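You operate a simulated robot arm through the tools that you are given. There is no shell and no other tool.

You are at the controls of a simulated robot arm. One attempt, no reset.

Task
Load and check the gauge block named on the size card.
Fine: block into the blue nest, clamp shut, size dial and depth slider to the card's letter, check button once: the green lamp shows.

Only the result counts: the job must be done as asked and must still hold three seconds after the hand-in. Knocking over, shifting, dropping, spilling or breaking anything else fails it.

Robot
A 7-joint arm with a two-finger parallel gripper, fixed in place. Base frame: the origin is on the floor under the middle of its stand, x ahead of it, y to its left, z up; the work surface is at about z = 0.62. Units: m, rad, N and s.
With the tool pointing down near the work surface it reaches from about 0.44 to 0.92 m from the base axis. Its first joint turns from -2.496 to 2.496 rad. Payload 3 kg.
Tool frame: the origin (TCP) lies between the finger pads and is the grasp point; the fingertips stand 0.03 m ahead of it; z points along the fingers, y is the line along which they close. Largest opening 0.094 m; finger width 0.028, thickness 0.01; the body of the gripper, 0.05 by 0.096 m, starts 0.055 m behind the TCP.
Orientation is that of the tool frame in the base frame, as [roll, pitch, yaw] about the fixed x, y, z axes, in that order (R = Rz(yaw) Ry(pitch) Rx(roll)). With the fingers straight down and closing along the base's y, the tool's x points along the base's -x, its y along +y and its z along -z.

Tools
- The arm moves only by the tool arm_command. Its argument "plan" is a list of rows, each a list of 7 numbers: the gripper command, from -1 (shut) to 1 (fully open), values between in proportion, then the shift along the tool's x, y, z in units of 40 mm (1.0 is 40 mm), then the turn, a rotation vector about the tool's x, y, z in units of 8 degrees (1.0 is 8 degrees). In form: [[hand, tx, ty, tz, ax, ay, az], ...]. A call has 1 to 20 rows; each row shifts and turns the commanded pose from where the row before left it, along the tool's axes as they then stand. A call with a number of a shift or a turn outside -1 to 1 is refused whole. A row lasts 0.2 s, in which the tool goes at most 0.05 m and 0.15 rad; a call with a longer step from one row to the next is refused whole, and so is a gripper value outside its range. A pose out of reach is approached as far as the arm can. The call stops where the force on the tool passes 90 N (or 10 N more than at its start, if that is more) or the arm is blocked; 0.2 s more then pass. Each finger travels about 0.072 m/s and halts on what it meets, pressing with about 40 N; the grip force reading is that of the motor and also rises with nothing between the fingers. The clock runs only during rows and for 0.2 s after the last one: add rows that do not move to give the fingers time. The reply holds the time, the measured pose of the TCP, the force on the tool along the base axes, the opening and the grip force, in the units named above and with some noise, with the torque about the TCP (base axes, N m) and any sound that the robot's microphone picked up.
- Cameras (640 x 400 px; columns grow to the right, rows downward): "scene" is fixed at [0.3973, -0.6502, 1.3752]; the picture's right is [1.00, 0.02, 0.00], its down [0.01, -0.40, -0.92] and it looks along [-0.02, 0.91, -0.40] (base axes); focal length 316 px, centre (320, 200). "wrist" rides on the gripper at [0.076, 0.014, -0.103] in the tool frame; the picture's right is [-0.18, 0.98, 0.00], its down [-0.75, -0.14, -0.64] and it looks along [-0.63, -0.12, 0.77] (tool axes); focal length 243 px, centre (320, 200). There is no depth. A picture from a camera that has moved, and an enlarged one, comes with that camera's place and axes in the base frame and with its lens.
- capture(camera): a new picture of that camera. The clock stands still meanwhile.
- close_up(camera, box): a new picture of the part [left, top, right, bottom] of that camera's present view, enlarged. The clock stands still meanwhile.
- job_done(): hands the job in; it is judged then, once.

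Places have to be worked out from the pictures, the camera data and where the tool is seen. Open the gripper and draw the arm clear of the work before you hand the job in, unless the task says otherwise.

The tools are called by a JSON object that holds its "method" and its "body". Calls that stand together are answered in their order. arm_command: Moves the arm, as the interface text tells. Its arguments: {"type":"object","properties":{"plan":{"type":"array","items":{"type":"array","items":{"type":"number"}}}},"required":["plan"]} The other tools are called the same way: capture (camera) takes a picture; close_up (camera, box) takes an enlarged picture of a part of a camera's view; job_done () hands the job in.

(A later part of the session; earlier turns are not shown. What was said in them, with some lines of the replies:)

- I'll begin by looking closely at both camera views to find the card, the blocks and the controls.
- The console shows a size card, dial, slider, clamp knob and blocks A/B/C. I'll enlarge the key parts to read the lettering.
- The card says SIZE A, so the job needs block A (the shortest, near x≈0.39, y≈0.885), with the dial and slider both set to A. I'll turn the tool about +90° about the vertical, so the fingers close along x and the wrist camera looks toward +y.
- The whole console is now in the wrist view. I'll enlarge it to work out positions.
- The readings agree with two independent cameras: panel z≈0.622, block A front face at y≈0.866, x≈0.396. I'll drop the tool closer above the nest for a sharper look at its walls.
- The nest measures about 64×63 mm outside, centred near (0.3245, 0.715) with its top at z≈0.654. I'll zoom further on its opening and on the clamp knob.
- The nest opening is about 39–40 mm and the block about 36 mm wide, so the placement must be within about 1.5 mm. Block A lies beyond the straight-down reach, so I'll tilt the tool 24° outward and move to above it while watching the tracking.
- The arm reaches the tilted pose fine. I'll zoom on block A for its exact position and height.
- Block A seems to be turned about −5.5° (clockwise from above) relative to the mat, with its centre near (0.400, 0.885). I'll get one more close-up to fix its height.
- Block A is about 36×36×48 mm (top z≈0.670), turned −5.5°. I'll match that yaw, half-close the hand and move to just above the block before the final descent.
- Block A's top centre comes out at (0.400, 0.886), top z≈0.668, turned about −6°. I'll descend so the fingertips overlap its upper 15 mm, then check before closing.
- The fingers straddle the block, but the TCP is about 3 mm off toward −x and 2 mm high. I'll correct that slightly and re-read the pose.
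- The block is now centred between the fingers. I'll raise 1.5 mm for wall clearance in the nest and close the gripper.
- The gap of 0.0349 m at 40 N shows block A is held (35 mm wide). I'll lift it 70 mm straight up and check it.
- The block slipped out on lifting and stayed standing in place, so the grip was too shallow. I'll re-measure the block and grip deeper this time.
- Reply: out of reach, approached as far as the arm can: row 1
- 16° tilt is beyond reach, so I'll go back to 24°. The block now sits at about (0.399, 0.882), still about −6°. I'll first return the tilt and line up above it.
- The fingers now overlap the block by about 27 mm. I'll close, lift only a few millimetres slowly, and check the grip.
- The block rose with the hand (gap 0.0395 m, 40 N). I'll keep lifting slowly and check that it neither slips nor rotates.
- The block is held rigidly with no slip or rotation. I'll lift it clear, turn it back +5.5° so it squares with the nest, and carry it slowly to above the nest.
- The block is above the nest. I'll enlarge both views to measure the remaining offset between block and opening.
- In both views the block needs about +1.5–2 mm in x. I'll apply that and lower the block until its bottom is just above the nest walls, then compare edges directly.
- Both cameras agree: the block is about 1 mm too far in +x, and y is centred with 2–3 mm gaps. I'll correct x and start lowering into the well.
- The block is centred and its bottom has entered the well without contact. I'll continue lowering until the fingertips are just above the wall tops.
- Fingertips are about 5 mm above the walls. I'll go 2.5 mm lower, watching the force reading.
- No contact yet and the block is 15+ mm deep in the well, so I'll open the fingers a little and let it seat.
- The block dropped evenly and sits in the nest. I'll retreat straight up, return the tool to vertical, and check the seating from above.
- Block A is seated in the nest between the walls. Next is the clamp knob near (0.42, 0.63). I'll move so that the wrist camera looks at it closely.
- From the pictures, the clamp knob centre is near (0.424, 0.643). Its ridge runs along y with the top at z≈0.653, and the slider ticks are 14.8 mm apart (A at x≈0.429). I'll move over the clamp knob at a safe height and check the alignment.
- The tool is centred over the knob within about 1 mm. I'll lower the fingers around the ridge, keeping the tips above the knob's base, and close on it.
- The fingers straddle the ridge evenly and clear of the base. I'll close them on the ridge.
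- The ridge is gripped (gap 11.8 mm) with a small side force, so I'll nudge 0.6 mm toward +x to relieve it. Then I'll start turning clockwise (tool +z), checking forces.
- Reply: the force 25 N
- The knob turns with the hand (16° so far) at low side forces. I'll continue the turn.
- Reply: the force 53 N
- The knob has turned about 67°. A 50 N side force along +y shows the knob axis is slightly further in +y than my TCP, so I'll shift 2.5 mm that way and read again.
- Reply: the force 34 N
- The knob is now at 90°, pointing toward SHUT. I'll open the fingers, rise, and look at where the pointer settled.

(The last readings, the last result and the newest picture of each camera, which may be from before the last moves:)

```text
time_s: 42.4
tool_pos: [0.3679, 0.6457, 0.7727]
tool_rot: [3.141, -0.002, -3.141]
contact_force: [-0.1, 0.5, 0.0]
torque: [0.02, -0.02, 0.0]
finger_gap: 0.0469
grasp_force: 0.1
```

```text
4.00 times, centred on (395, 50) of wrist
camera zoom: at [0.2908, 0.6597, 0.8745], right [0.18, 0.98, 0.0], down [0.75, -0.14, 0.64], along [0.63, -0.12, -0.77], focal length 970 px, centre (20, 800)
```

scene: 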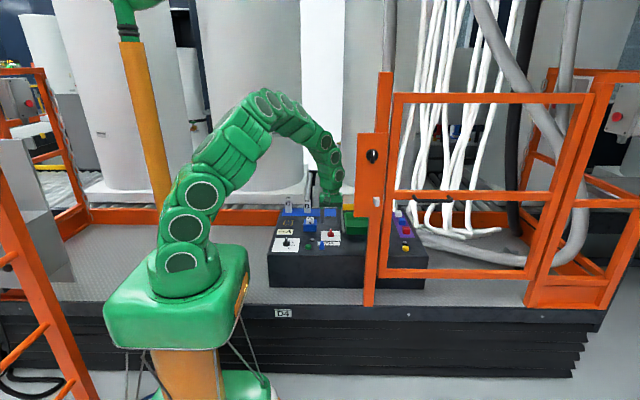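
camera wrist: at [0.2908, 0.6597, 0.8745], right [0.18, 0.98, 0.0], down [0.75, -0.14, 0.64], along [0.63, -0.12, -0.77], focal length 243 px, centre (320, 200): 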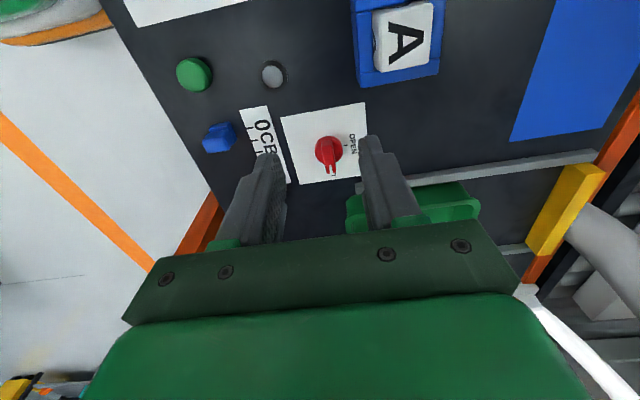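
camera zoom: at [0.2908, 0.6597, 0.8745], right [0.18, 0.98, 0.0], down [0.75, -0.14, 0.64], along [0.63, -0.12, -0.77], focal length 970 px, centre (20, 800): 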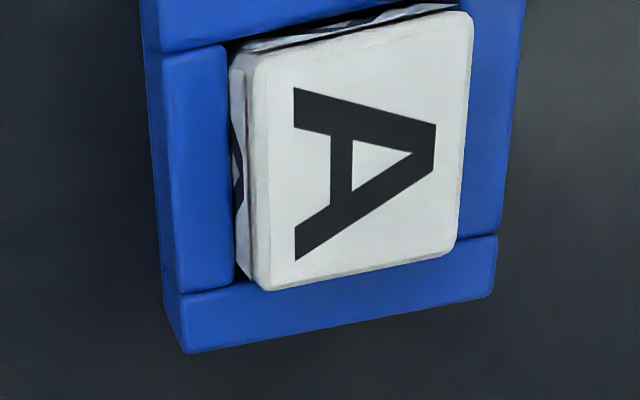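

The clamp pointer now points at SHUT and block A sits flat in the nest. I'll turn the tool back so the fingers close along x and move above the slider lever at about (0.3845, 0.5345).

{"method": "arm_command", "body": {"plan": [[0, 0, 0, 0, 0, 0, -1], [0, 0, 0, 0, 0, 0, -1], [0, 0, 0, 0, 0, 0, -1], [0, 0, 0, 0, 0, 0, -1], [0, 0, 0, 0, 0, 0, -1], [0, 0, 0, 0, 0, 0, -1], [0, 0, 0, 0, 0, 0, -1], [0, 0, 0, 0, 0, 0, -1], [0, 0, 0, 0, 0, 0, -1], [0, 0, 0, 0, 0, 0, -1], [0, 0, 0, 0, 0, 0, -1], [0, 0, 0, 0, 0, 0, -0.25], [0, 0.695, -0.104, 0.4375, 0, 0, 0], [0, 0.695, -0.104, 0.4375, 0, 0, 0], [0, 0.695, -0.104, 0.4375, 0, 0, 0], [0, 0.695, -0.104, 0.4375, 0, 0, 0], [0, 0, 0, 0, 0, 0, 0], [0, 0, 0, 0, 0, 0, 0]]}}

{"method": "capture", "body": {"camera": "wrist"}}

{"method": "close_up", "body": {"camera": "wrist", "box": [220, 90, 420, 240]}}

{"method": "close_up", "body": {"camera": "scene", "box": [304, 220, 348, 260]}}

```text
time_s: 46.2
tool_pos: [0.3851, 0.5349, 0.7028]
tool_rot: [-3.141, 0.0, -1.569]
contact_force: [0.3, 0.0, -0.1]
torque: [0.0, 0.03, 0.0]
finger_gap: 0.0473
grasp_force: 0.0
```

```text
taken
camera wrist: at [0.3714, 0.4585, 0.8043], right [-0.98, 0.18, 0.0], down [0.14, 0.75, 0.64], along [0.12, 0.63, -0.77], focal length 243 px, centre (320, 200)
```

wrist: 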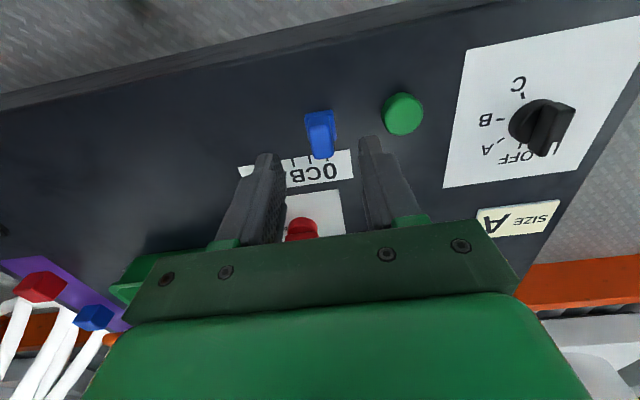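

```text
2.67 times, centred on (320, 165) of wrist
camera zoom: at [0.3714, 0.4585, 0.8043], right [-0.98, 0.18, 0.0], down [0.14, 0.75, 0.64], along [0.12, 0.63, -0.77], focal length 647 px, centre (320, 293)
```

zoom: 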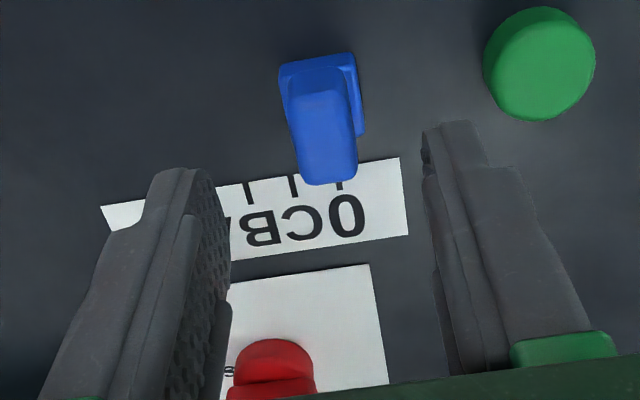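

```text
10.00 times, centred on (326, 240) of scene
camera zoom: at [0.3973, -0.6502, 1.3752], right [1.0, 0.02, 0.0], down [0.01, -0.4, -0.92], along [-0.02, 0.91, -0.4], focal length 3156 px, centre (260, -200)
```

zoom: 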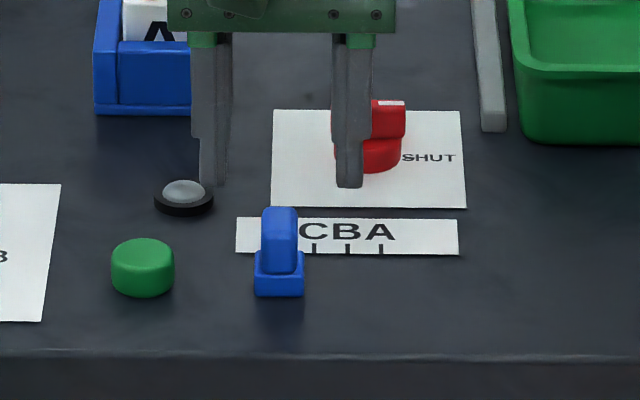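

The tool is centred over the slider lever. I'll lower the fingertips to about z=0.638 beside the lever, above the slider's base, and close on it.

{"method": "arm_command", "body": {"plan": [[0, 0, 0.01, 0.4375, 0, 0, 0], [0, 0, 0.01, 0.4375, 0, 0, 0], [0, 0, 0, 0, 0, 0, 0], [-0.5, 0, 0, 0, 0, 0, 0], [-0.5, 0, 0, 0, 0, 0, 0], [-1, 0, 0, 0, 0, 0, 0], [-1, 0, 0, 0, 0, 0, 0], [-1, 0, 0, 0, 0, 0, 0]]}}

{"method": "close_up", "body": {"camera": "wrist", "box": [220, 90, 420, 240]}}

{"method": "close_up", "body": {"camera": "scene", "box": [304, 220, 348, 260]}}

```text
time_s: 48.0
tool_pos: [0.386, 0.5357, 0.6676]
tool_rot: [-3.142, 0.001, -1.569]
contact_force: [1.8, 1.8, -3.9]
torque: [0.27, -0.06, -0.14]
finger_gap: 0.0154
grasp_force: 44.9
```

```text
2.67 times, centred on (320, 165) of wrist
camera zoom: at [0.3705, 0.4588, 0.769], right [-0.98, 0.18, 0.0], down [0.14, 0.75, 0.64], along [0.12, 0.63, -0.77], focal length 647 px, centre (320, 293)
```

zoom: 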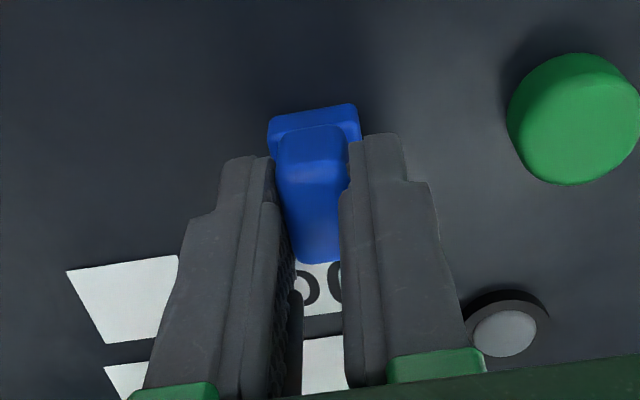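

```text
10.00 times, centred on (326, 240) of scene
camera zoom: at [0.3973, -0.6502, 1.3752], right [1.0, 0.02, 0.0], down [0.01, -0.4, -0.92], along [-0.02, 0.91, -0.4], focal length 3156 px, centre (260, -200)
```

zoom: 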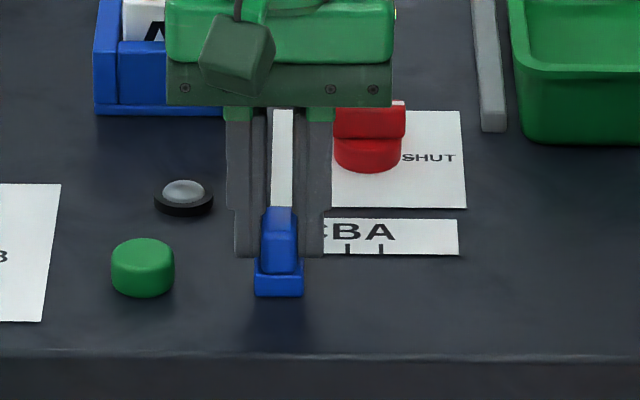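

The lever is gripped (gap 15.4 mm). I'll slide it +x by 44.6 mm, three tick spacings from 0 to A.

{"method": "arm_command", "body": {"plan": [[-1, 0, -0.16, 0, 0, 0, 0], [-1, 0, -0.16, 0, 0, 0, 0], [-1, 0, -0.16, 0, 0, 0, 0], [-1, 0, -0.16, 0, 0, 0, 0], [-1, 0, -0.16, 0, 0, 0, 0], [-1, 0, -0.16, 0, 0, 0, 0], [-1, 0, -0.155, 0, 0, 0, 0], [-1, 0, 0, 0, 0, 0, 0], [-1, 0, 0, 0, 0, 0, 0]]}}

{"method": "close_up", "body": {"camera": "wrist", "box": [220, 90, 420, 240]}}

{"method": "close_up", "body": {"camera": "scene", "box": [304, 220, 348, 260]}}

```text
time_s: 50.0
tool_pos: [0.428, 0.5351, 0.6677]
tool_rot: [3.141, -0.001, -1.568]
contact_force: [-0.4, 0.2, -33.3]
torque: [-0.18, -0.01, -0.1]
finger_gap: 0.0155
grasp_force: 45.4
```

```text
2.67 times, centred on (320, 165) of wrist
camera zoom: at [0.4135, 0.4588, 0.7699], right [-0.98, 0.18, 0.0], down [0.14, 0.75, 0.64], along [0.12, 0.63, -0.77], focal length 647 px, centre (320, 293)
```

zoom: 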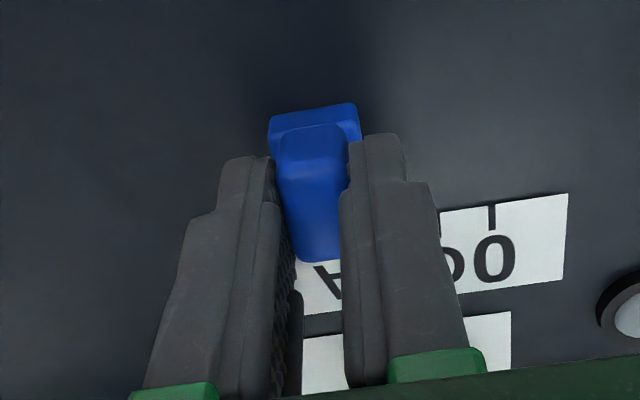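

```text
10.00 times, centred on (326, 240) of scene
camera zoom: at [0.3973, -0.6502, 1.3752], right [1.0, 0.02, 0.0], down [0.01, -0.4, -0.92], along [-0.02, 0.91, -0.4], focal length 3156 px, centre (260, -200)
```

zoom: 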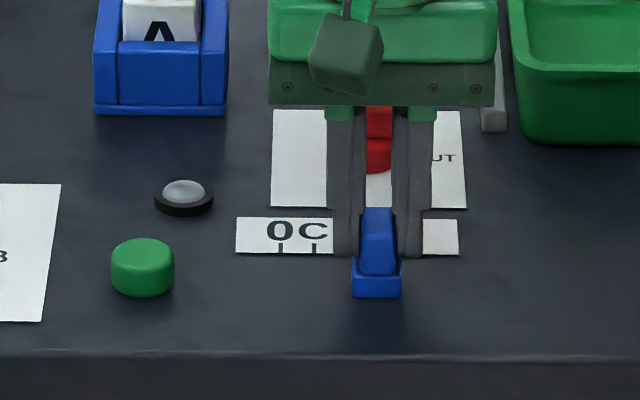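

The slider is about 2 mm short of the A tick (x≈0.427 against 0.429). I'll move another 2 mm, then release and check.

{"method": "arm_command", "body": {"plan": [[-1, 0, -0.05, 0, 0, 0, 0], [-1, 0, 0, 0, 0, 0, 0], [-1, 0, 0, 0, 0, 0, 0]]}}

{"method": "close_up", "body": {"camera": "scene", "box": [315, 230, 345, 260]}}

```text
time_s: 50.8
tool_pos: [0.429, 0.5346, 0.6689]
tool_rot: [3.141, 0.0, -1.569]
contact_force: [-0.6, -0.1, -33.8]
torque: [0.05, 0.0, -0.1]
finger_gap: 0.0157
grasp_force: 44.9
```

```text
13.33 times, centred on (330, 245) of scene
camera zoom: at [0.3973, -0.6502, 1.3752], right [1.0, 0.02, 0.0], down [0.01, -0.4, -0.92], along [-0.02, 0.91, -0.4], focal length 4207 px, centre (187, -400)
```

zoom: 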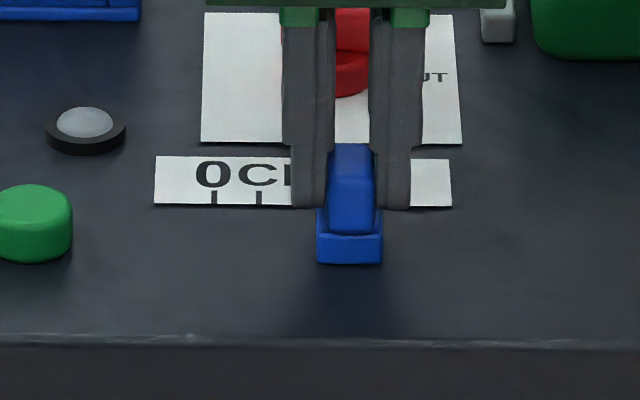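

The slider's centre is now at x≈0.429, matching the A tick. I'll release, rise, and verify from above.

{"method": "arm_command", "body": {"plan": [[-0.5, 0, 0, 0, 0, 0, 0], [-0.2, 0, 0, 0, 0, 0, 0], [-0.2, 0, 0, 0, 0, 0, 0], [-0.2, 0, 0, -0.5, 0, 0, 0], [-0.2, 0, 0, -0.7, 0, 0, 0], [-0.2, 0, 0, -0.7, 0, 0, 0], [-0.2, 0, 0, -0.7, 0, 0, 0], [-0.2, 0, 0, 0, 0, 0, 0]]}}

{"method": "close_up", "body": {"camera": "wrist", "box": [240, 60, 400, 190]}}

{"method": "close_up", "body": {"camera": "scene", "box": [315, 230, 345, 260]}}

```text
time_s: 52.6
tool_pos: [0.4325, 0.534, 0.7721]
tool_rot: [-3.141, 0.0, -1.569]
contact_force: [0.1, -0.5, 0.3]
torque: [0.0, 0.03, -0.03]
finger_gap: 0.0377
grasp_force: 0.0
```

```text
3.08 times, centred on (320, 125) of wrist
camera zoom: at [0.4175, 0.4577, 0.8741], right [-0.98, 0.18, 0.0], down [0.14, 0.75, 0.64], along [0.12, 0.63, -0.77], focal length 746 px, centre (320, 431)
```

zoom: 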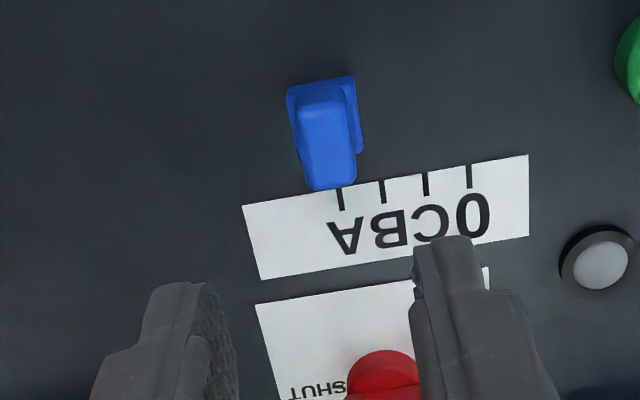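

```text
13.33 times, centred on (330, 245) of scene
camera zoom: at [0.3973, -0.6502, 1.3752], right [1.0, 0.02, 0.0], down [0.01, -0.4, -0.92], along [-0.02, 0.91, -0.4], focal length 4207 px, centre (187, -400)
```

zoom: 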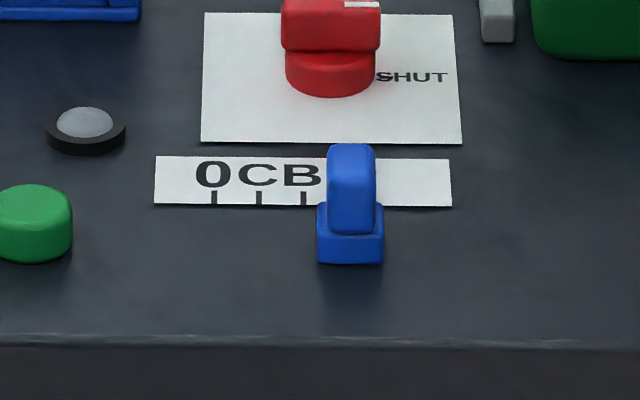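

The slider sits on the A tick in both views. Next is the size dial near (0.2235, 0.5585). I'll move to view it closely.

{"method": "arm_command", "body": {"plan": [[-0.2, 0.267, 0.871, 0, 0, 0, 0], [-0.2, 0.267, 0.871, 0, 0, 0, 0], [-0.2, 0.267, 0.871, 0, 0, 0, 0], [-0.2, 0.267, 0.871, 0, 0, 0, 0], [-0.2, 0.267, 0.871, 0, 0, 0, 0], [-0.2, 0.267, 0.871, 0, 0, 0, 0], [-0.2, 0, 0, 0, 0, 0, 0], [-0.2, 0, 0, 0, 0, 0, 0]]}}

{"method": "capture", "body": {"camera": "wrist"}}

{"method": "close_up", "body": {"camera": "wrist", "box": [250, 80, 390, 200]}}

{"method": "close_up", "body": {"camera": "scene", "box": [268, 228, 308, 258]}}

```text
time_s: 54.4
tool_pos: [0.2219, 0.4706, 0.7699]
tool_rot: [3.141, 0.001, -1.568]
contact_force: [-0.1, -0.1, -0.6]
torque: [-0.02, 0.0, -0.02]
finger_gap: 0.0377
grasp_force: 0.1
```

```text
taken
camera wrist: at [0.2069, 0.3937, 0.8707], right [-0.98, 0.18, 0.0], down [0.14, 0.75, 0.64], along [0.12, 0.63, -0.77], focal length 243 px, centre (320, 200)
```

wrist: 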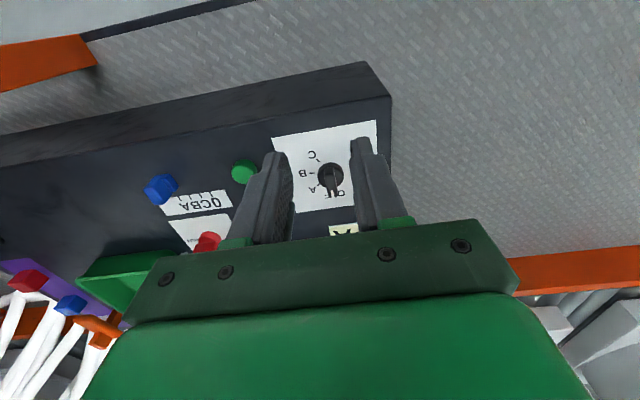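

```text
3.33 times, centred on (320, 140) of wrist
camera zoom: at [0.2069, 0.3937, 0.8707], right [-0.98, 0.18, 0.0], down [0.14, 0.75, 0.64], along [0.12, 0.63, -0.77], focal length 809 px, centre (320, 400)
```

zoom: 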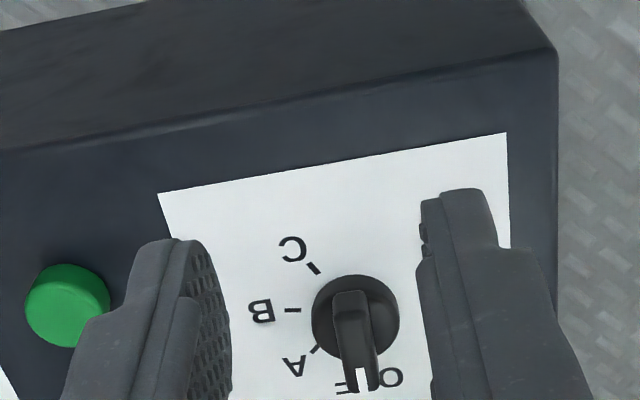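

```text
13.33 times, centred on (288, 243) of scene
camera zoom: at [0.3973, -0.6502, 1.3752], right [1.0, 0.02, 0.0], down [0.01, -0.4, -0.92], along [-0.02, 0.91, -0.4], focal length 4207 px, centre (747, -373)
```

zoom: 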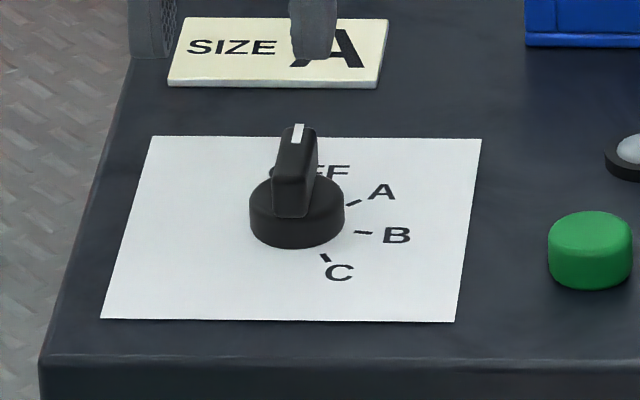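

Both cameras agree: the dial centre is (0.2244, 0.5593) and the ticks lie at about 50°, 100° and 150° clockwise from OFF, so A is at about 50°. I'll move above the dial and check alignment.

{"method": "arm_command", "body": {"plan": [[-0.2, -0.7425, -0.025, 0.575, 0, 0, 0], [-0.2, -0.7425, -0.025, 0.575, 0, 0, 0], [-0.2, -0.7425, -0.025, 0.575, 0, 0, 0], [-0.2, 0, 0, 0, 0, 0, 0], [-0.2, 0, 0, 0, 0, 0, 0]]}}

{"method": "close_up", "body": {"camera": "wrist", "box": [220, 90, 420, 240]}}

{"method": "close_up", "body": {"camera": "scene", "box": [268, 222, 308, 258]}}

```text
time_s: 55.6
tool_pos: [0.2243, 0.5583, 0.7013]
tool_rot: [-3.141, -0.001, -1.568]
contact_force: [0.1, 0.6, 0.7]
torque: [0.05, 0.0, 0.03]
finger_gap: 0.0375
grasp_force: 0.1
```

```text
2.67 times, centred on (320, 165) of wrist
camera zoom: at [0.2102, 0.482, 0.8032], right [-0.98, 0.18, 0.0], down [0.14, 0.75, 0.64], along [0.12, 0.63, -0.77], focal length 647 px, centre (320, 293)
```

zoom: 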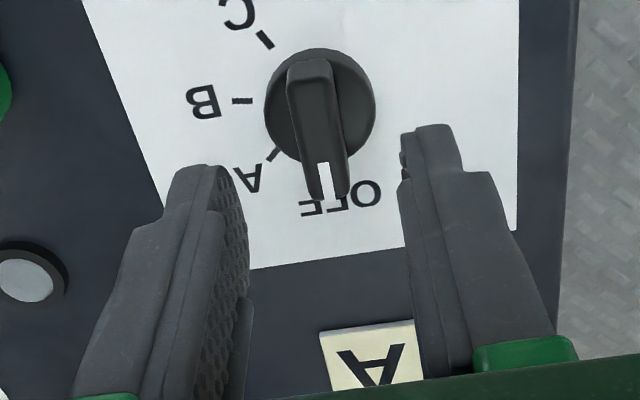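

```text
11.11 times, centred on (288, 240) of scene
camera zoom: at [0.3973, -0.6502, 1.3752], right [1.0, 0.02, 0.0], down [0.01, -0.4, -0.92], along [-0.02, 0.91, -0.4], focal length 3506 px, centre (676, -244)
```

zoom: 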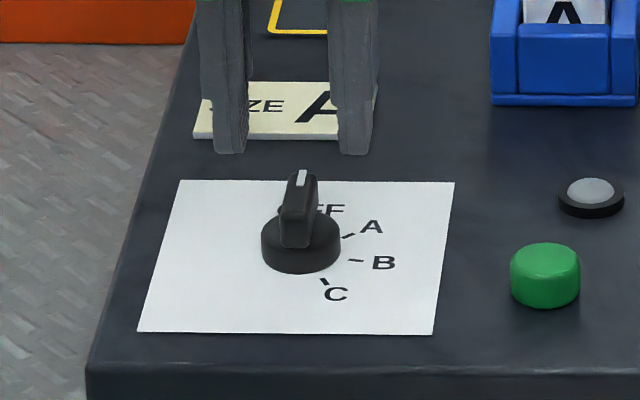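

The view matches the alignment I had on the clamp knob, so the tool is centred. I'll descend around the dial's ridge and close.

{"method": "arm_command", "body": {"plan": [[-0.2, 0, 0, 0.4, 0, 0, 0], [-0.2, 0, 0, 0.4, 0, 0, 0], [-0.2, 0, 0, 0, 0, 0, 0], [-0.5, 0, 0, 0, 0, 0, 0], [-0.5, 0, 0, 0, 0, 0, 0], [-1, 0, 0, 0, 0, 0, 0], [-1, 0, 0, 0, 0, 0, 0], [-1, 0, 0, 0, 0, 0, 0]]}}

{"method": "close_up", "body": {"camera": "wrist", "box": [220, 90, 420, 240]}}

{"method": "close_up", "body": {"camera": "scene", "box": [268, 222, 308, 258]}}

```text
time_s: 57.4
tool_pos: [0.2253, 0.5596, 0.6698]
tool_rot: [-3.141, 0.0, -1.568]
contact_force: [-11.8, 3.5, 1.1]
torque: [0.33, 0.29, 0.0]
finger_gap: 0.0119
grasp_force: 44.6
```

```text
2.67 times, centred on (320, 165) of wrist
camera zoom: at [0.2106, 0.4826, 0.7718], right [-0.98, 0.18, 0.0], down [0.14, 0.75, 0.64], along [0.12, 0.63, -0.77], focal length 647 px, centre (320, 293)
```

zoom: 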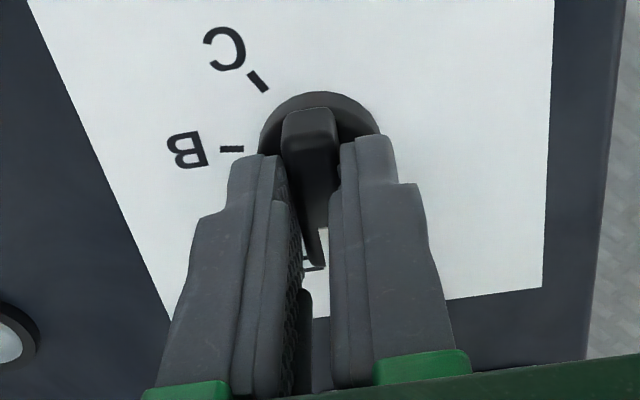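

```text
11.11 times, centred on (288, 240) of scene
camera zoom: at [0.3973, -0.6502, 1.3752], right [1.0, 0.02, 0.0], down [0.01, -0.4, -0.92], along [-0.02, 0.91, -0.4], focal length 3506 px, centre (676, -244)
```

zoom: 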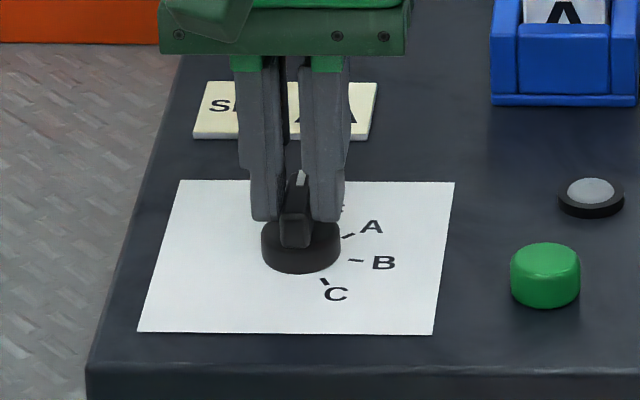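

The ridge is gripped. I'll ease 0.6 mm toward −x to relieve the side force and turn the first half (25°) clockwise.

{"method": "arm_command", "body": {"plan": [[-1, 0, 0.015, 0, 0, 0, 0], [-1, 0, 0, 0, 0, 0, 0.625], [-1, 0, 0, 0, 0, 0, 0.625], [-1, 0, 0, 0, 0, 0, 0.625], [-1, 0, 0, 0, 0, 0, 0.625], [-1, 0, 0, 0, 0, 0, 0.625], [-1, 0, 0, 0, 0, 0, 0]]}}

```text
time_s: 59.0
tool_pos: [0.224, 0.5581, 0.6722]
tool_rot: [-3.14, -0.001, -2.007]
contact_force: [45.7, -9.3, -20.1]
torque: [-0.74, -0.93, -0.11]
finger_gap: 0.0116
grasp_force: 44.7
```

The side force built up to 46 N in +x, so I'll shift 2 mm that way to follow the dial's axis and re-read.

{"method": "arm_command", "body": {"plan": [[-1, -0.012, -0.05, 0, 0, 0, 0], [-1, 0, 0, 0, 0, 0, 0]]}}

{"method": "close_up", "body": {"camera": "wrist", "box": [220, 90, 420, 240]}}

{"method": "close_up", "body": {"camera": "scene", "box": [268, 222, 308, 258]}}

```text
time_s: 59.6
tool_pos: [0.2239, 0.5586, 0.6727]
tool_rot: [3.141, 0.0, -2.004]
contact_force: [7.4, -18.3, 29.3]
torque: [-0.89, -0.02, -0.01]
finger_gap: 0.0118
grasp_force: 44.9
```

```text
2.67 times, centred on (320, 165) of wrist
camera zoom: at [0.1791, 0.495, 0.7737], right [-0.81, 0.58, 0.0], down [0.45, 0.62, 0.64], along [0.37, 0.52, -0.77], focal length 647 px, centre (320, 293)
```

zoom: 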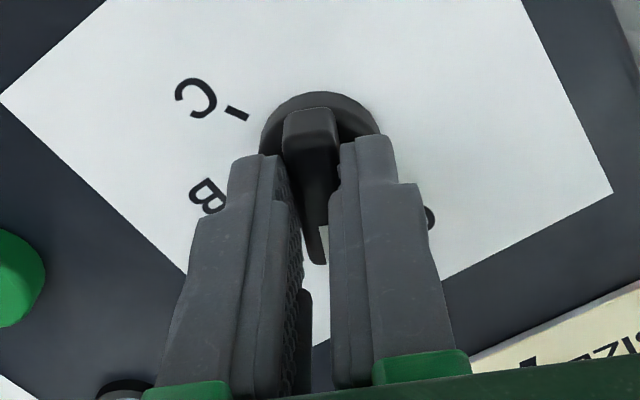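

```text
11.11 times, centred on (288, 240) of scene
camera zoom: at [0.3973, -0.6502, 1.3752], right [1.0, 0.02, 0.0], down [0.01, -0.4, -0.92], along [-0.02, 0.91, -0.4], focal length 3506 px, centre (676, -244)
```

zoom: 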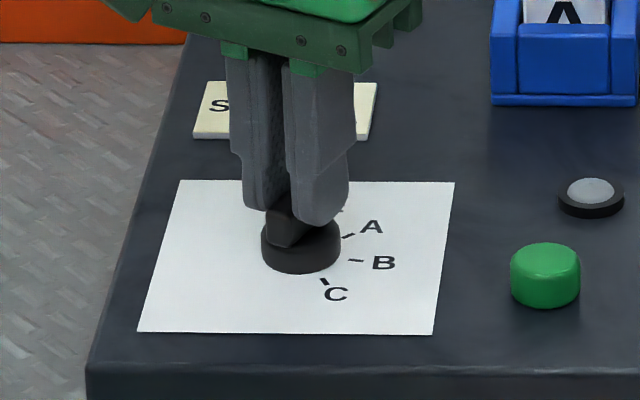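

Side force is down and the dial is following (25°). I'll do the second 25°.

{"method": "arm_command", "body": {"plan": [[-1, 0.02, -0.01, 0, 0, 0, 0.625], [-1, 0, 0, 0, 0, 0, 0.625], [-1, 0, 0, 0, 0, 0, 0.625], [-1, 0, 0, 0, 0, 0, 0.625], [-1, 0, 0, 0, 0, 0, 0.625], [-1, 0, 0, 0, 0, 0, 0], [-1, 0, 0, 0, 0, 0, 0]]}}

{"method": "close_up", "body": {"camera": "scene", "box": [268, 222, 308, 258]}}

{"method": "close_up", "body": {"camera": "wrist", "box": [220, 90, 420, 240]}}

```text
time_s: 61.2
tool_pos: [0.2244, 0.5596, 0.6716]
tool_rot: [3.141, -0.001, -2.441]
contact_force: [-63.1, 26.1, 12.7]
torque: [0.72, 1.62, 0.07]
finger_gap: 0.0121
grasp_force: 45.5
```

```text
11.11 times, centred on (288, 240) of scene
camera zoom: at [0.3973, -0.6502, 1.3752], right [1.0, 0.02, 0.0], down [0.01, -0.4, -0.92], along [-0.02, 0.91, -0.4], focal length 3506 px, centre (676, -244)
```

zoom: 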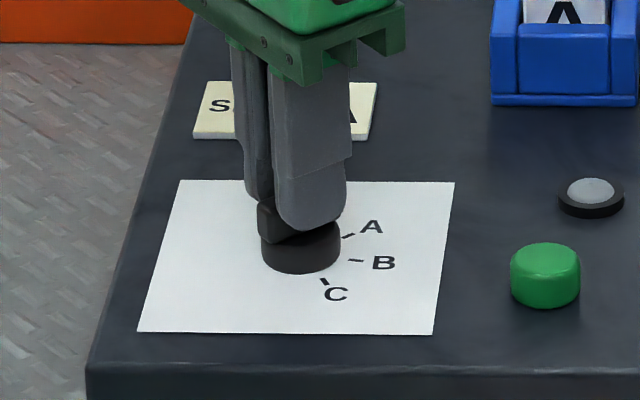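

```text
2.67 times, centred on (320, 165) of wrist
camera zoom: at [0.1563, 0.5205, 0.7733], right [-0.49, 0.87, 0.0], down [0.67, 0.38, 0.64], along [0.56, 0.32, -0.77], focal length 647 px, centre (320, 293)
```

zoom: 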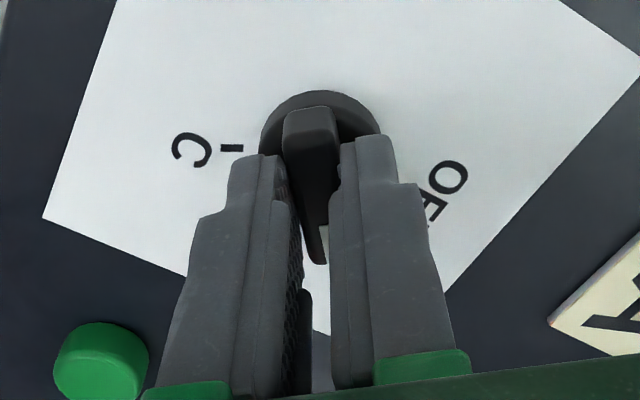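

The tool has turned the dial 50°. I'll relieve the side load before releasing so the dial isn't jerked.

{"method": "arm_command", "body": {"plan": [[-1, 0.03, 0.06, 0, 0, 0, 0], [-1, 0, 0, 0, 0, 0, 0]]}}

```text
time_s: 61.8
tool_pos: [0.2238, 0.5591, 0.6714]
tool_rot: [-3.14, 0.0, -2.442]
contact_force: [-10.2, 7.5, 16.1]
torque: [-0.07, 0.55, 0.0]
finger_gap: 0.0116
grasp_force: 45.6
```

Side load is small now. I'll open the fingers, rise, and back off to look at the dial.

{"method": "arm_command", "body": {"plan": [[-0.5, 0, 0, 0, 0, 0, 0], [-0.2, 0, 0, 0, 0, 0, 0], [-0.2, 0, 0, 0, 0, 0, 0], [-0.2, 0, 0, -0.5, 0, 0, 0], [-0.2, 0, 0, -0.7, 0, 0, 0], [-0.2, 0, 0, -0.7, 0, 0, 0], [-0.2, 0.5, 0, -0.7, 0, 0, 0], [-0.2, 0, 0, 0, 0, 0, 0], [-0.2, 0, 0, 0, 0, 0, 0]]}}

{"method": "capture", "body": {"camera": "wrist"}}

{"method": "close_up", "body": {"camera": "scene", "box": [268, 228, 308, 258]}}

{"method": "close_up", "body": {"camera": "wrist", "box": [250, 90, 400, 200]}}

```text
time_s: 63.8
tool_pos: [0.2069, 0.5445, 0.7753]
tool_rot: [-3.141, 0.0, -2.441]
contact_force: [-0.7, -0.1, 0.3]
torque: [0.03, 0.01, -0.03]
finger_gap: 0.0379
grasp_force: 0.0
```

```text
taken
camera wrist: at [0.1387, 0.5065, 0.8772], right [-0.49, 0.87, 0.0], down [0.67, 0.38, 0.64], along [0.56, 0.32, -0.77], focal length 243 px, centre (320, 200)
```

wrist: 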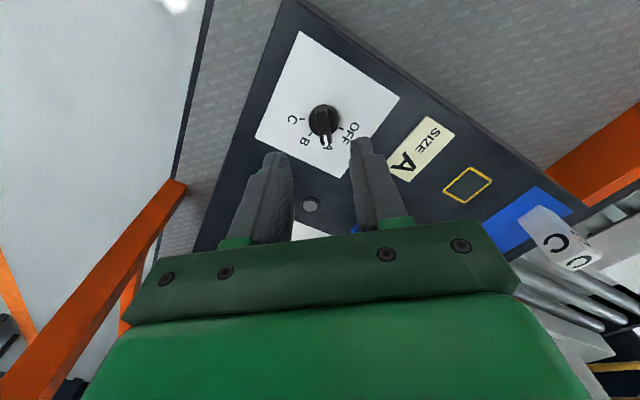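

```text
13.33 times, centred on (288, 243) of scene
camera zoom: at [0.3973, -0.6502, 1.3752], right [1.0, 0.02, 0.0], down [0.01, -0.4, -0.92], along [-0.02, 0.91, -0.4], focal length 4207 px, centre (747, -373)
```

zoom: 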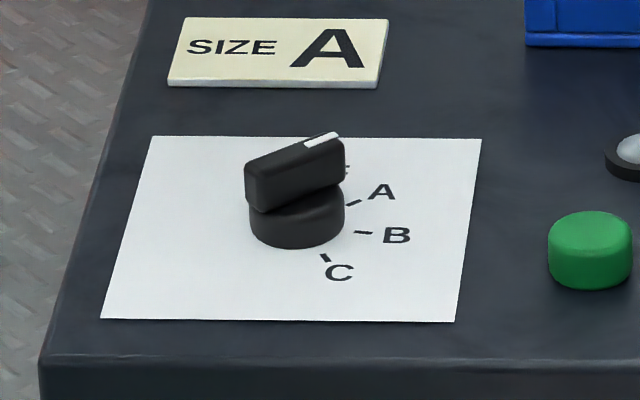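

```text
3.64 times, centred on (325, 145) of wrist
camera zoom: at [0.1387, 0.5065, 0.8772], right [-0.49, 0.87, 0.0], down [0.67, 0.38, 0.64], along [0.56, 0.32, -0.77], focal length 882 px, centre (302, 400)
```

zoom: 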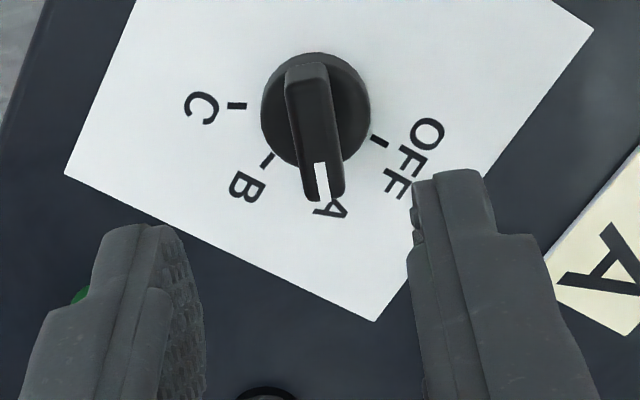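

The dial points exactly at A (about 50°). Block, clamp, slider and dial are all set, so the last step is the green check button at about (0.324, 0.534), top z≈0.638. I'll close the fingers and move above it.

{"method": "arm_command", "body": {"plan": [[-1, -0.515, -0.524, 0.3456, 0, 0, 0], [-1, -0.515, -0.524, 0.3456, 0, 0, 0], [-1, -0.515, -0.524, 0.3456, 0, 0, 0], [-1, -0.515, -0.524, 0.3456, 0, 0, 0], [-1, 0, 0, 0, 0, 0, 0], [-1, 0, 0, 0, 0, 0, 0]]}}

{"method": "capture", "body": {"camera": "wrist"}}

{"method": "close_up", "body": {"camera": "scene", "box": [285, 210, 345, 260]}}

{"method": "close_up", "body": {"camera": "wrist", "box": [250, 90, 400, 200]}}

```text
time_s: 65.2
tool_pos: [0.3257, 0.5342, 0.7178]
tool_rot: [3.141, 0.0, -2.442]
contact_force: [-0.5, -0.6, 0.3]
torque: [-0.01, -0.01, -0.02]
finger_gap: 0.0001
grasp_force: 33.0
```

```text
taken
camera wrist: at [0.2569, 0.4953, 0.8196], right [-0.49, 0.87, 0.0], down [0.67, 0.38, 0.64], along [0.56, 0.32, -0.77], focal length 243 px, centre (320, 200)
```

wrist: 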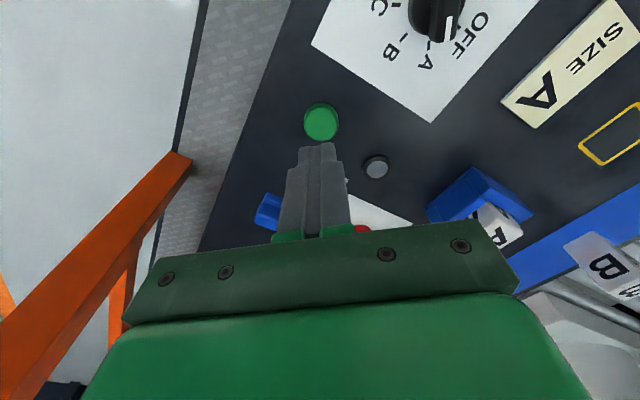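

```text
8.00 times, centred on (315, 235) of scene
camera zoom: at [0.3973, -0.6502, 1.3752], right [1.0, 0.02, 0.0], down [0.01, -0.4, -0.92], along [-0.02, 0.91, -0.4], focal length 2524 px, centre (360, -80)
```

zoom: 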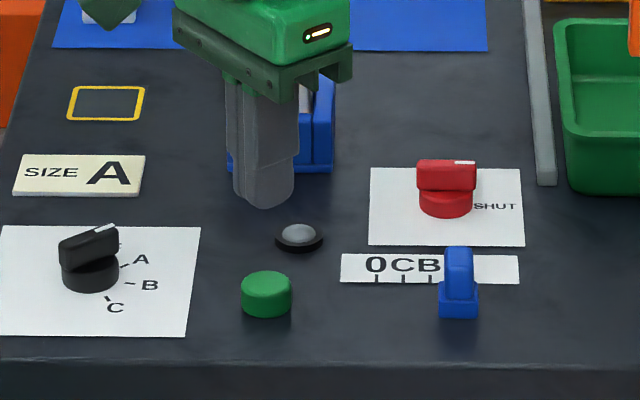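

```text
3.64 times, centred on (325, 145) of wrist
camera zoom: at [0.2569, 0.4953, 0.8196], right [-0.49, 0.87, 0.0], down [0.67, 0.38, 0.64], along [0.56, 0.32, -0.77], focal length 882 px, centre (302, 400)
```

zoom: 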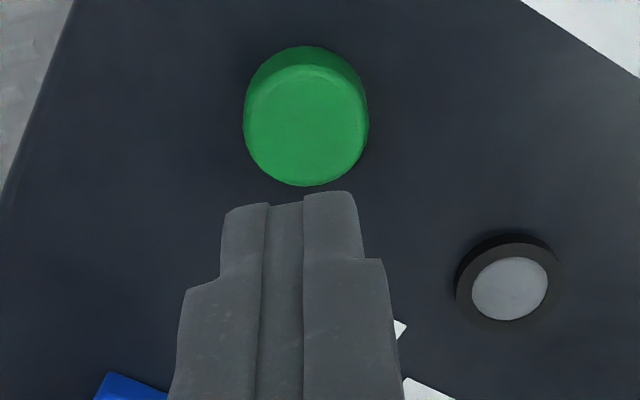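

The closed fingers are above the button within about 2 mm. I'll correct that and lower to just above the button top.

{"method": "arm_command", "body": {"plan": [[-1, 0.029, 0.024, 0.35, 0, 0, 0], [-1, 0, 0, 0.35, 0, 0, 0], [-1, 0, 0, 0.35, 0, 0, 0], [-1, 0, 0, 0, 0, 0, 0]]}}

{"method": "close_up", "body": {"camera": "scene", "box": [295, 220, 340, 256]}}

{"method": "close_up", "body": {"camera": "wrist", "box": [250, 90, 400, 200]}}

```text
time_s: 66.2
tool_pos: [0.3224, 0.5341, 0.6771]
tool_rot: [-3.141, 0.001, -2.443]
contact_force: [-0.2, -0.1, -0.1]
torque: [-0.01, 0.01, 0.03]
finger_gap: 0.0
grasp_force: 32.8
```

```text
11.11 times, centred on (318, 238) of scene
camera zoom: at [0.3973, -0.6502, 1.3752], right [1.0, 0.02, 0.0], down [0.01, -0.4, -0.92], along [-0.02, 0.91, -0.4], focal length 3506 px, centre (348, -222)
```

zoom: 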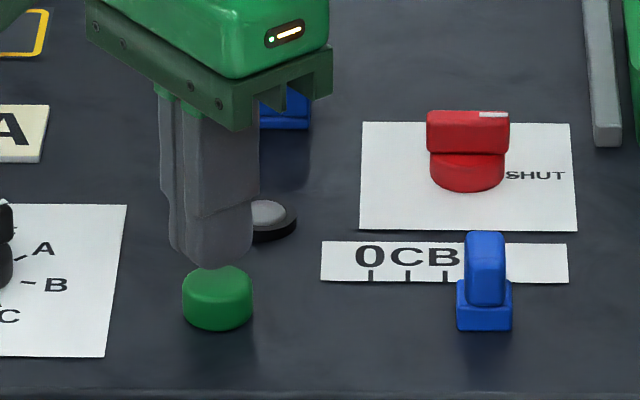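

```text
3.64 times, centred on (325, 145) of wrist
camera zoom: at [0.2552, 0.4951, 0.7789], right [-0.49, 0.87, 0.0], down [0.67, 0.38, 0.64], along [0.56, 0.32, -0.77], focal length 882 px, centre (302, 400)
```

zoom: 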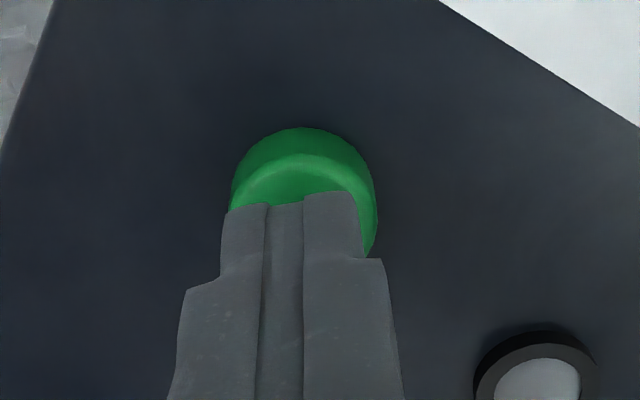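

The fingertips are about 9 mm above the button. I'll lower 9 mm gently and check for contact.

{"method": "arm_command", "body": {"plan": [[-1, 0, 0, 0.075, 0, 0, 0], [-1, 0, 0, 0.075, 0, 0, 0], [-1, 0, 0, 0.075, 0, 0, 0], [-1, 0, 0, 0, 0, 0, 0]]}}

{"method": "close_up", "body": {"camera": "scene", "box": [295, 220, 340, 256]}}

```text
time_s: 67.2
tool_pos: [0.3229, 0.5342, 0.6699]
tool_rot: [3.141, 0.001, -2.442]
contact_force: [-0.8, 0.1, 0.0]
torque: [0.0, 0.0, 0.02]
finger_gap: 0.0001
grasp_force: 33.0
```

```text
11.11 times, centred on (318, 238) of scene
camera zoom: at [0.3973, -0.6502, 1.3752], right [1.0, 0.02, 0.0], down [0.01, -0.4, -0.92], along [-0.02, 0.91, -0.4], focal length 3506 px, centre (348, -222)
```

zoom: 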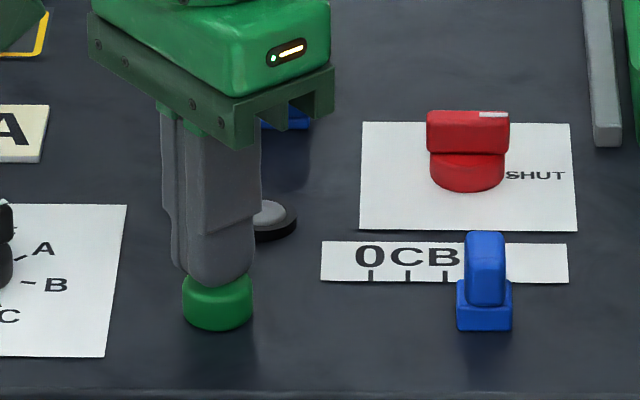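

No contact force yet, with the tips about at the button top. I'll press smoothly down another 6 mm in one stroke.

{"method": "arm_command", "body": {"plan": [[-1, 0, 0, 0.0375, 0, 0, 0], [-1, 0, 0, 0.0375, 0, 0, 0], [-1, 0, 0, 0.0375, 0, 0, 0], [-1, 0, 0, 0.0375, 0, 0, 0], [-1, 0, 0, 0, 0, 0, 0]]}}

{"method": "close_up", "body": {"camera": "scene", "box": [295, 220, 340, 256]}}

{"method": "capture", "body": {"camera": "wrist"}}

```text
time_s: 68.4
tool_pos: [0.3233, 0.5348, 0.6631]
tool_rot: [-3.141, 0.0, -2.44]
contact_force: [-1.1, 1.0, 2.7]
torque: [0.05, -0.01, 0.03]
finger_gap: 0.0001
grasp_force: 33.1
heard: click
```

```text
11.11 times, centred on (318, 238) of scene
camera zoom: at [0.3973, -0.6502, 1.3752], right [1.0, 0.02, 0.0], down [0.01, -0.4, -0.92], along [-0.02, 0.91, -0.4], focal length 3506 px, centre (348, -222)
```

zoom: 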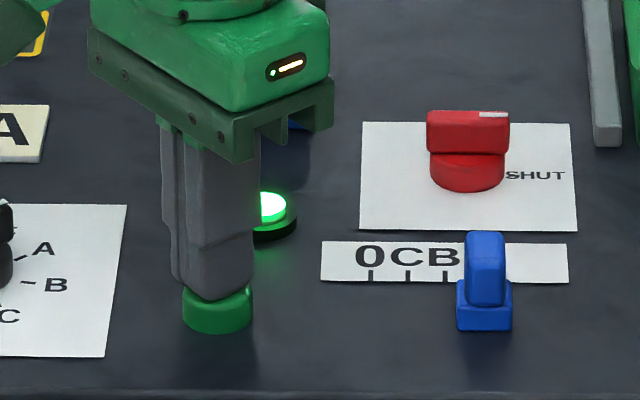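

```text
taken
camera wrist: at [0.2555, 0.4964, 0.7643], right [-0.49, 0.87, 0.0], down [0.67, 0.38, 0.64], along [0.56, 0.32, -0.77], focal length 243 px, centre (320, 200)
```

wrist: 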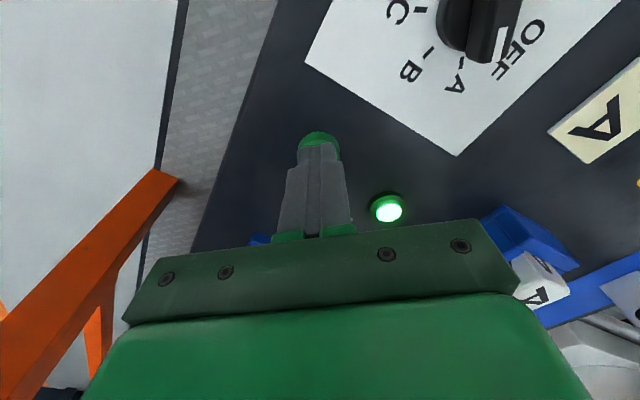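

The button clicked and the lamp shows green. I'll lift straight off, then open the gripper and draw the arm clear.

{"method": "arm_command", "body": {"plan": [[-1, 0, 0, -0.3, 0, 0, 0], [-1, 0, 0, -0.7, 0, 0, 0], [-1, 0, 0, -0.9, 0, 0, 0], [-1, 0, 0, -0.9, 0, 0, 0], [-1, 0, 0, -0.9, 0, 0, 0], [0.5, 0, 0, -0.9, 0, 0, 0], [1, 0.5, 0, -0.8, 0, 0, 0], [1, 0.5, 0, -0.8, 0, 0, 0], [1, 0, 0, 0, 0, 0, 0], [1, 0, 0, 0, 0, 0, 0]]}}

{"method": "capture", "body": {"camera": "scene"}}

{"method": "close_up", "body": {"camera": "scene", "box": [265, 180, 355, 260]}}

{"method": "capture", "body": {"camera": "wrist"}}

```text
time_s: 70.6
tool_pos: [0.2921, 0.5102, 0.9101]
tool_rot: [-3.141, 0.001, -2.442]
contact_force: [-0.6, 0.6, -1.0]
torque: [0.03, 0.03, 0.03]
finger_gap: 0.0941
grasp_force: 0.1
```

```text
taken
```

scene: 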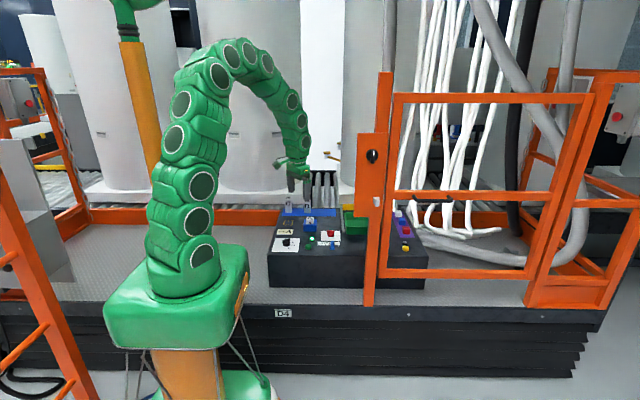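

```text
5.00 times, centred on (310, 220) of scene
camera zoom: at [0.3973, -0.6502, 1.3752], right [1.0, 0.02, 0.0], down [0.01, -0.4, -0.92], along [-0.02, 0.91, -0.4], focal length 1578 px, centre (370, 100)
```

zoom: 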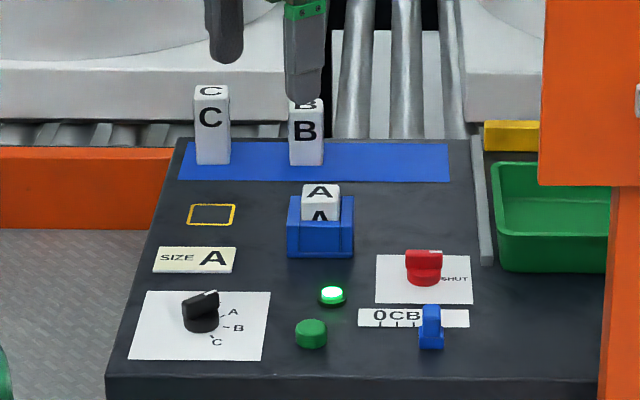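

```text
taken
camera wrist: at [0.2246, 0.4705, 1.0119], right [-0.49, 0.87, 0.0], down [0.67, 0.38, 0.64], along [0.56, 0.32, -0.77], focal length 243 px, centre (320, 200)
```

wrist: 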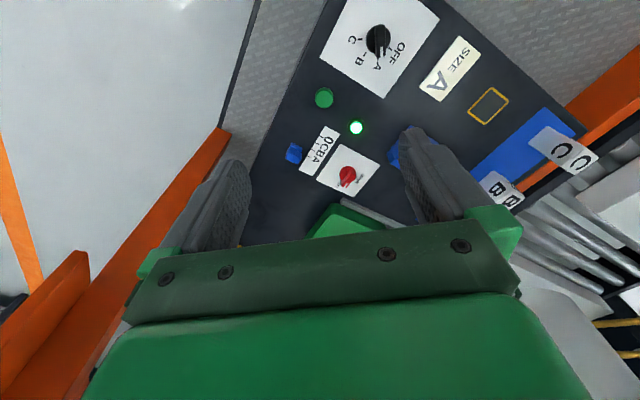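

The lamp is still green with block A in the nest, clamp at SHUT, dial and slider at A, and B and C untouched. The gripper is open and the arm is clear at z≈0.91, so I'm handing the job in.

{"method": "job_done", "body": {}}

```text
The job is handed in.
```

Gauge block A, the one named on the size card, is loaded and checked, and the green lamp is lit. I've handed the job in, but the reply didn't say whether it passed.

- **Block:** A sits flat in the blue nest. My first grip was too shallow and slipped as I began to lift. The block shifted about 4 mm on its mat but stayed standing, and the second grip held.
- **Settings:** the clamp is at SHUT, and the size dial and depth slider are both at A.
- **Check button:** I pressed it once. It clicked, and the lamp was still green about two seconds later, just before I handed in.
- **Rest of the bench:** blocks B and C were not touched. The gripper is open and the arm is clear of the work.
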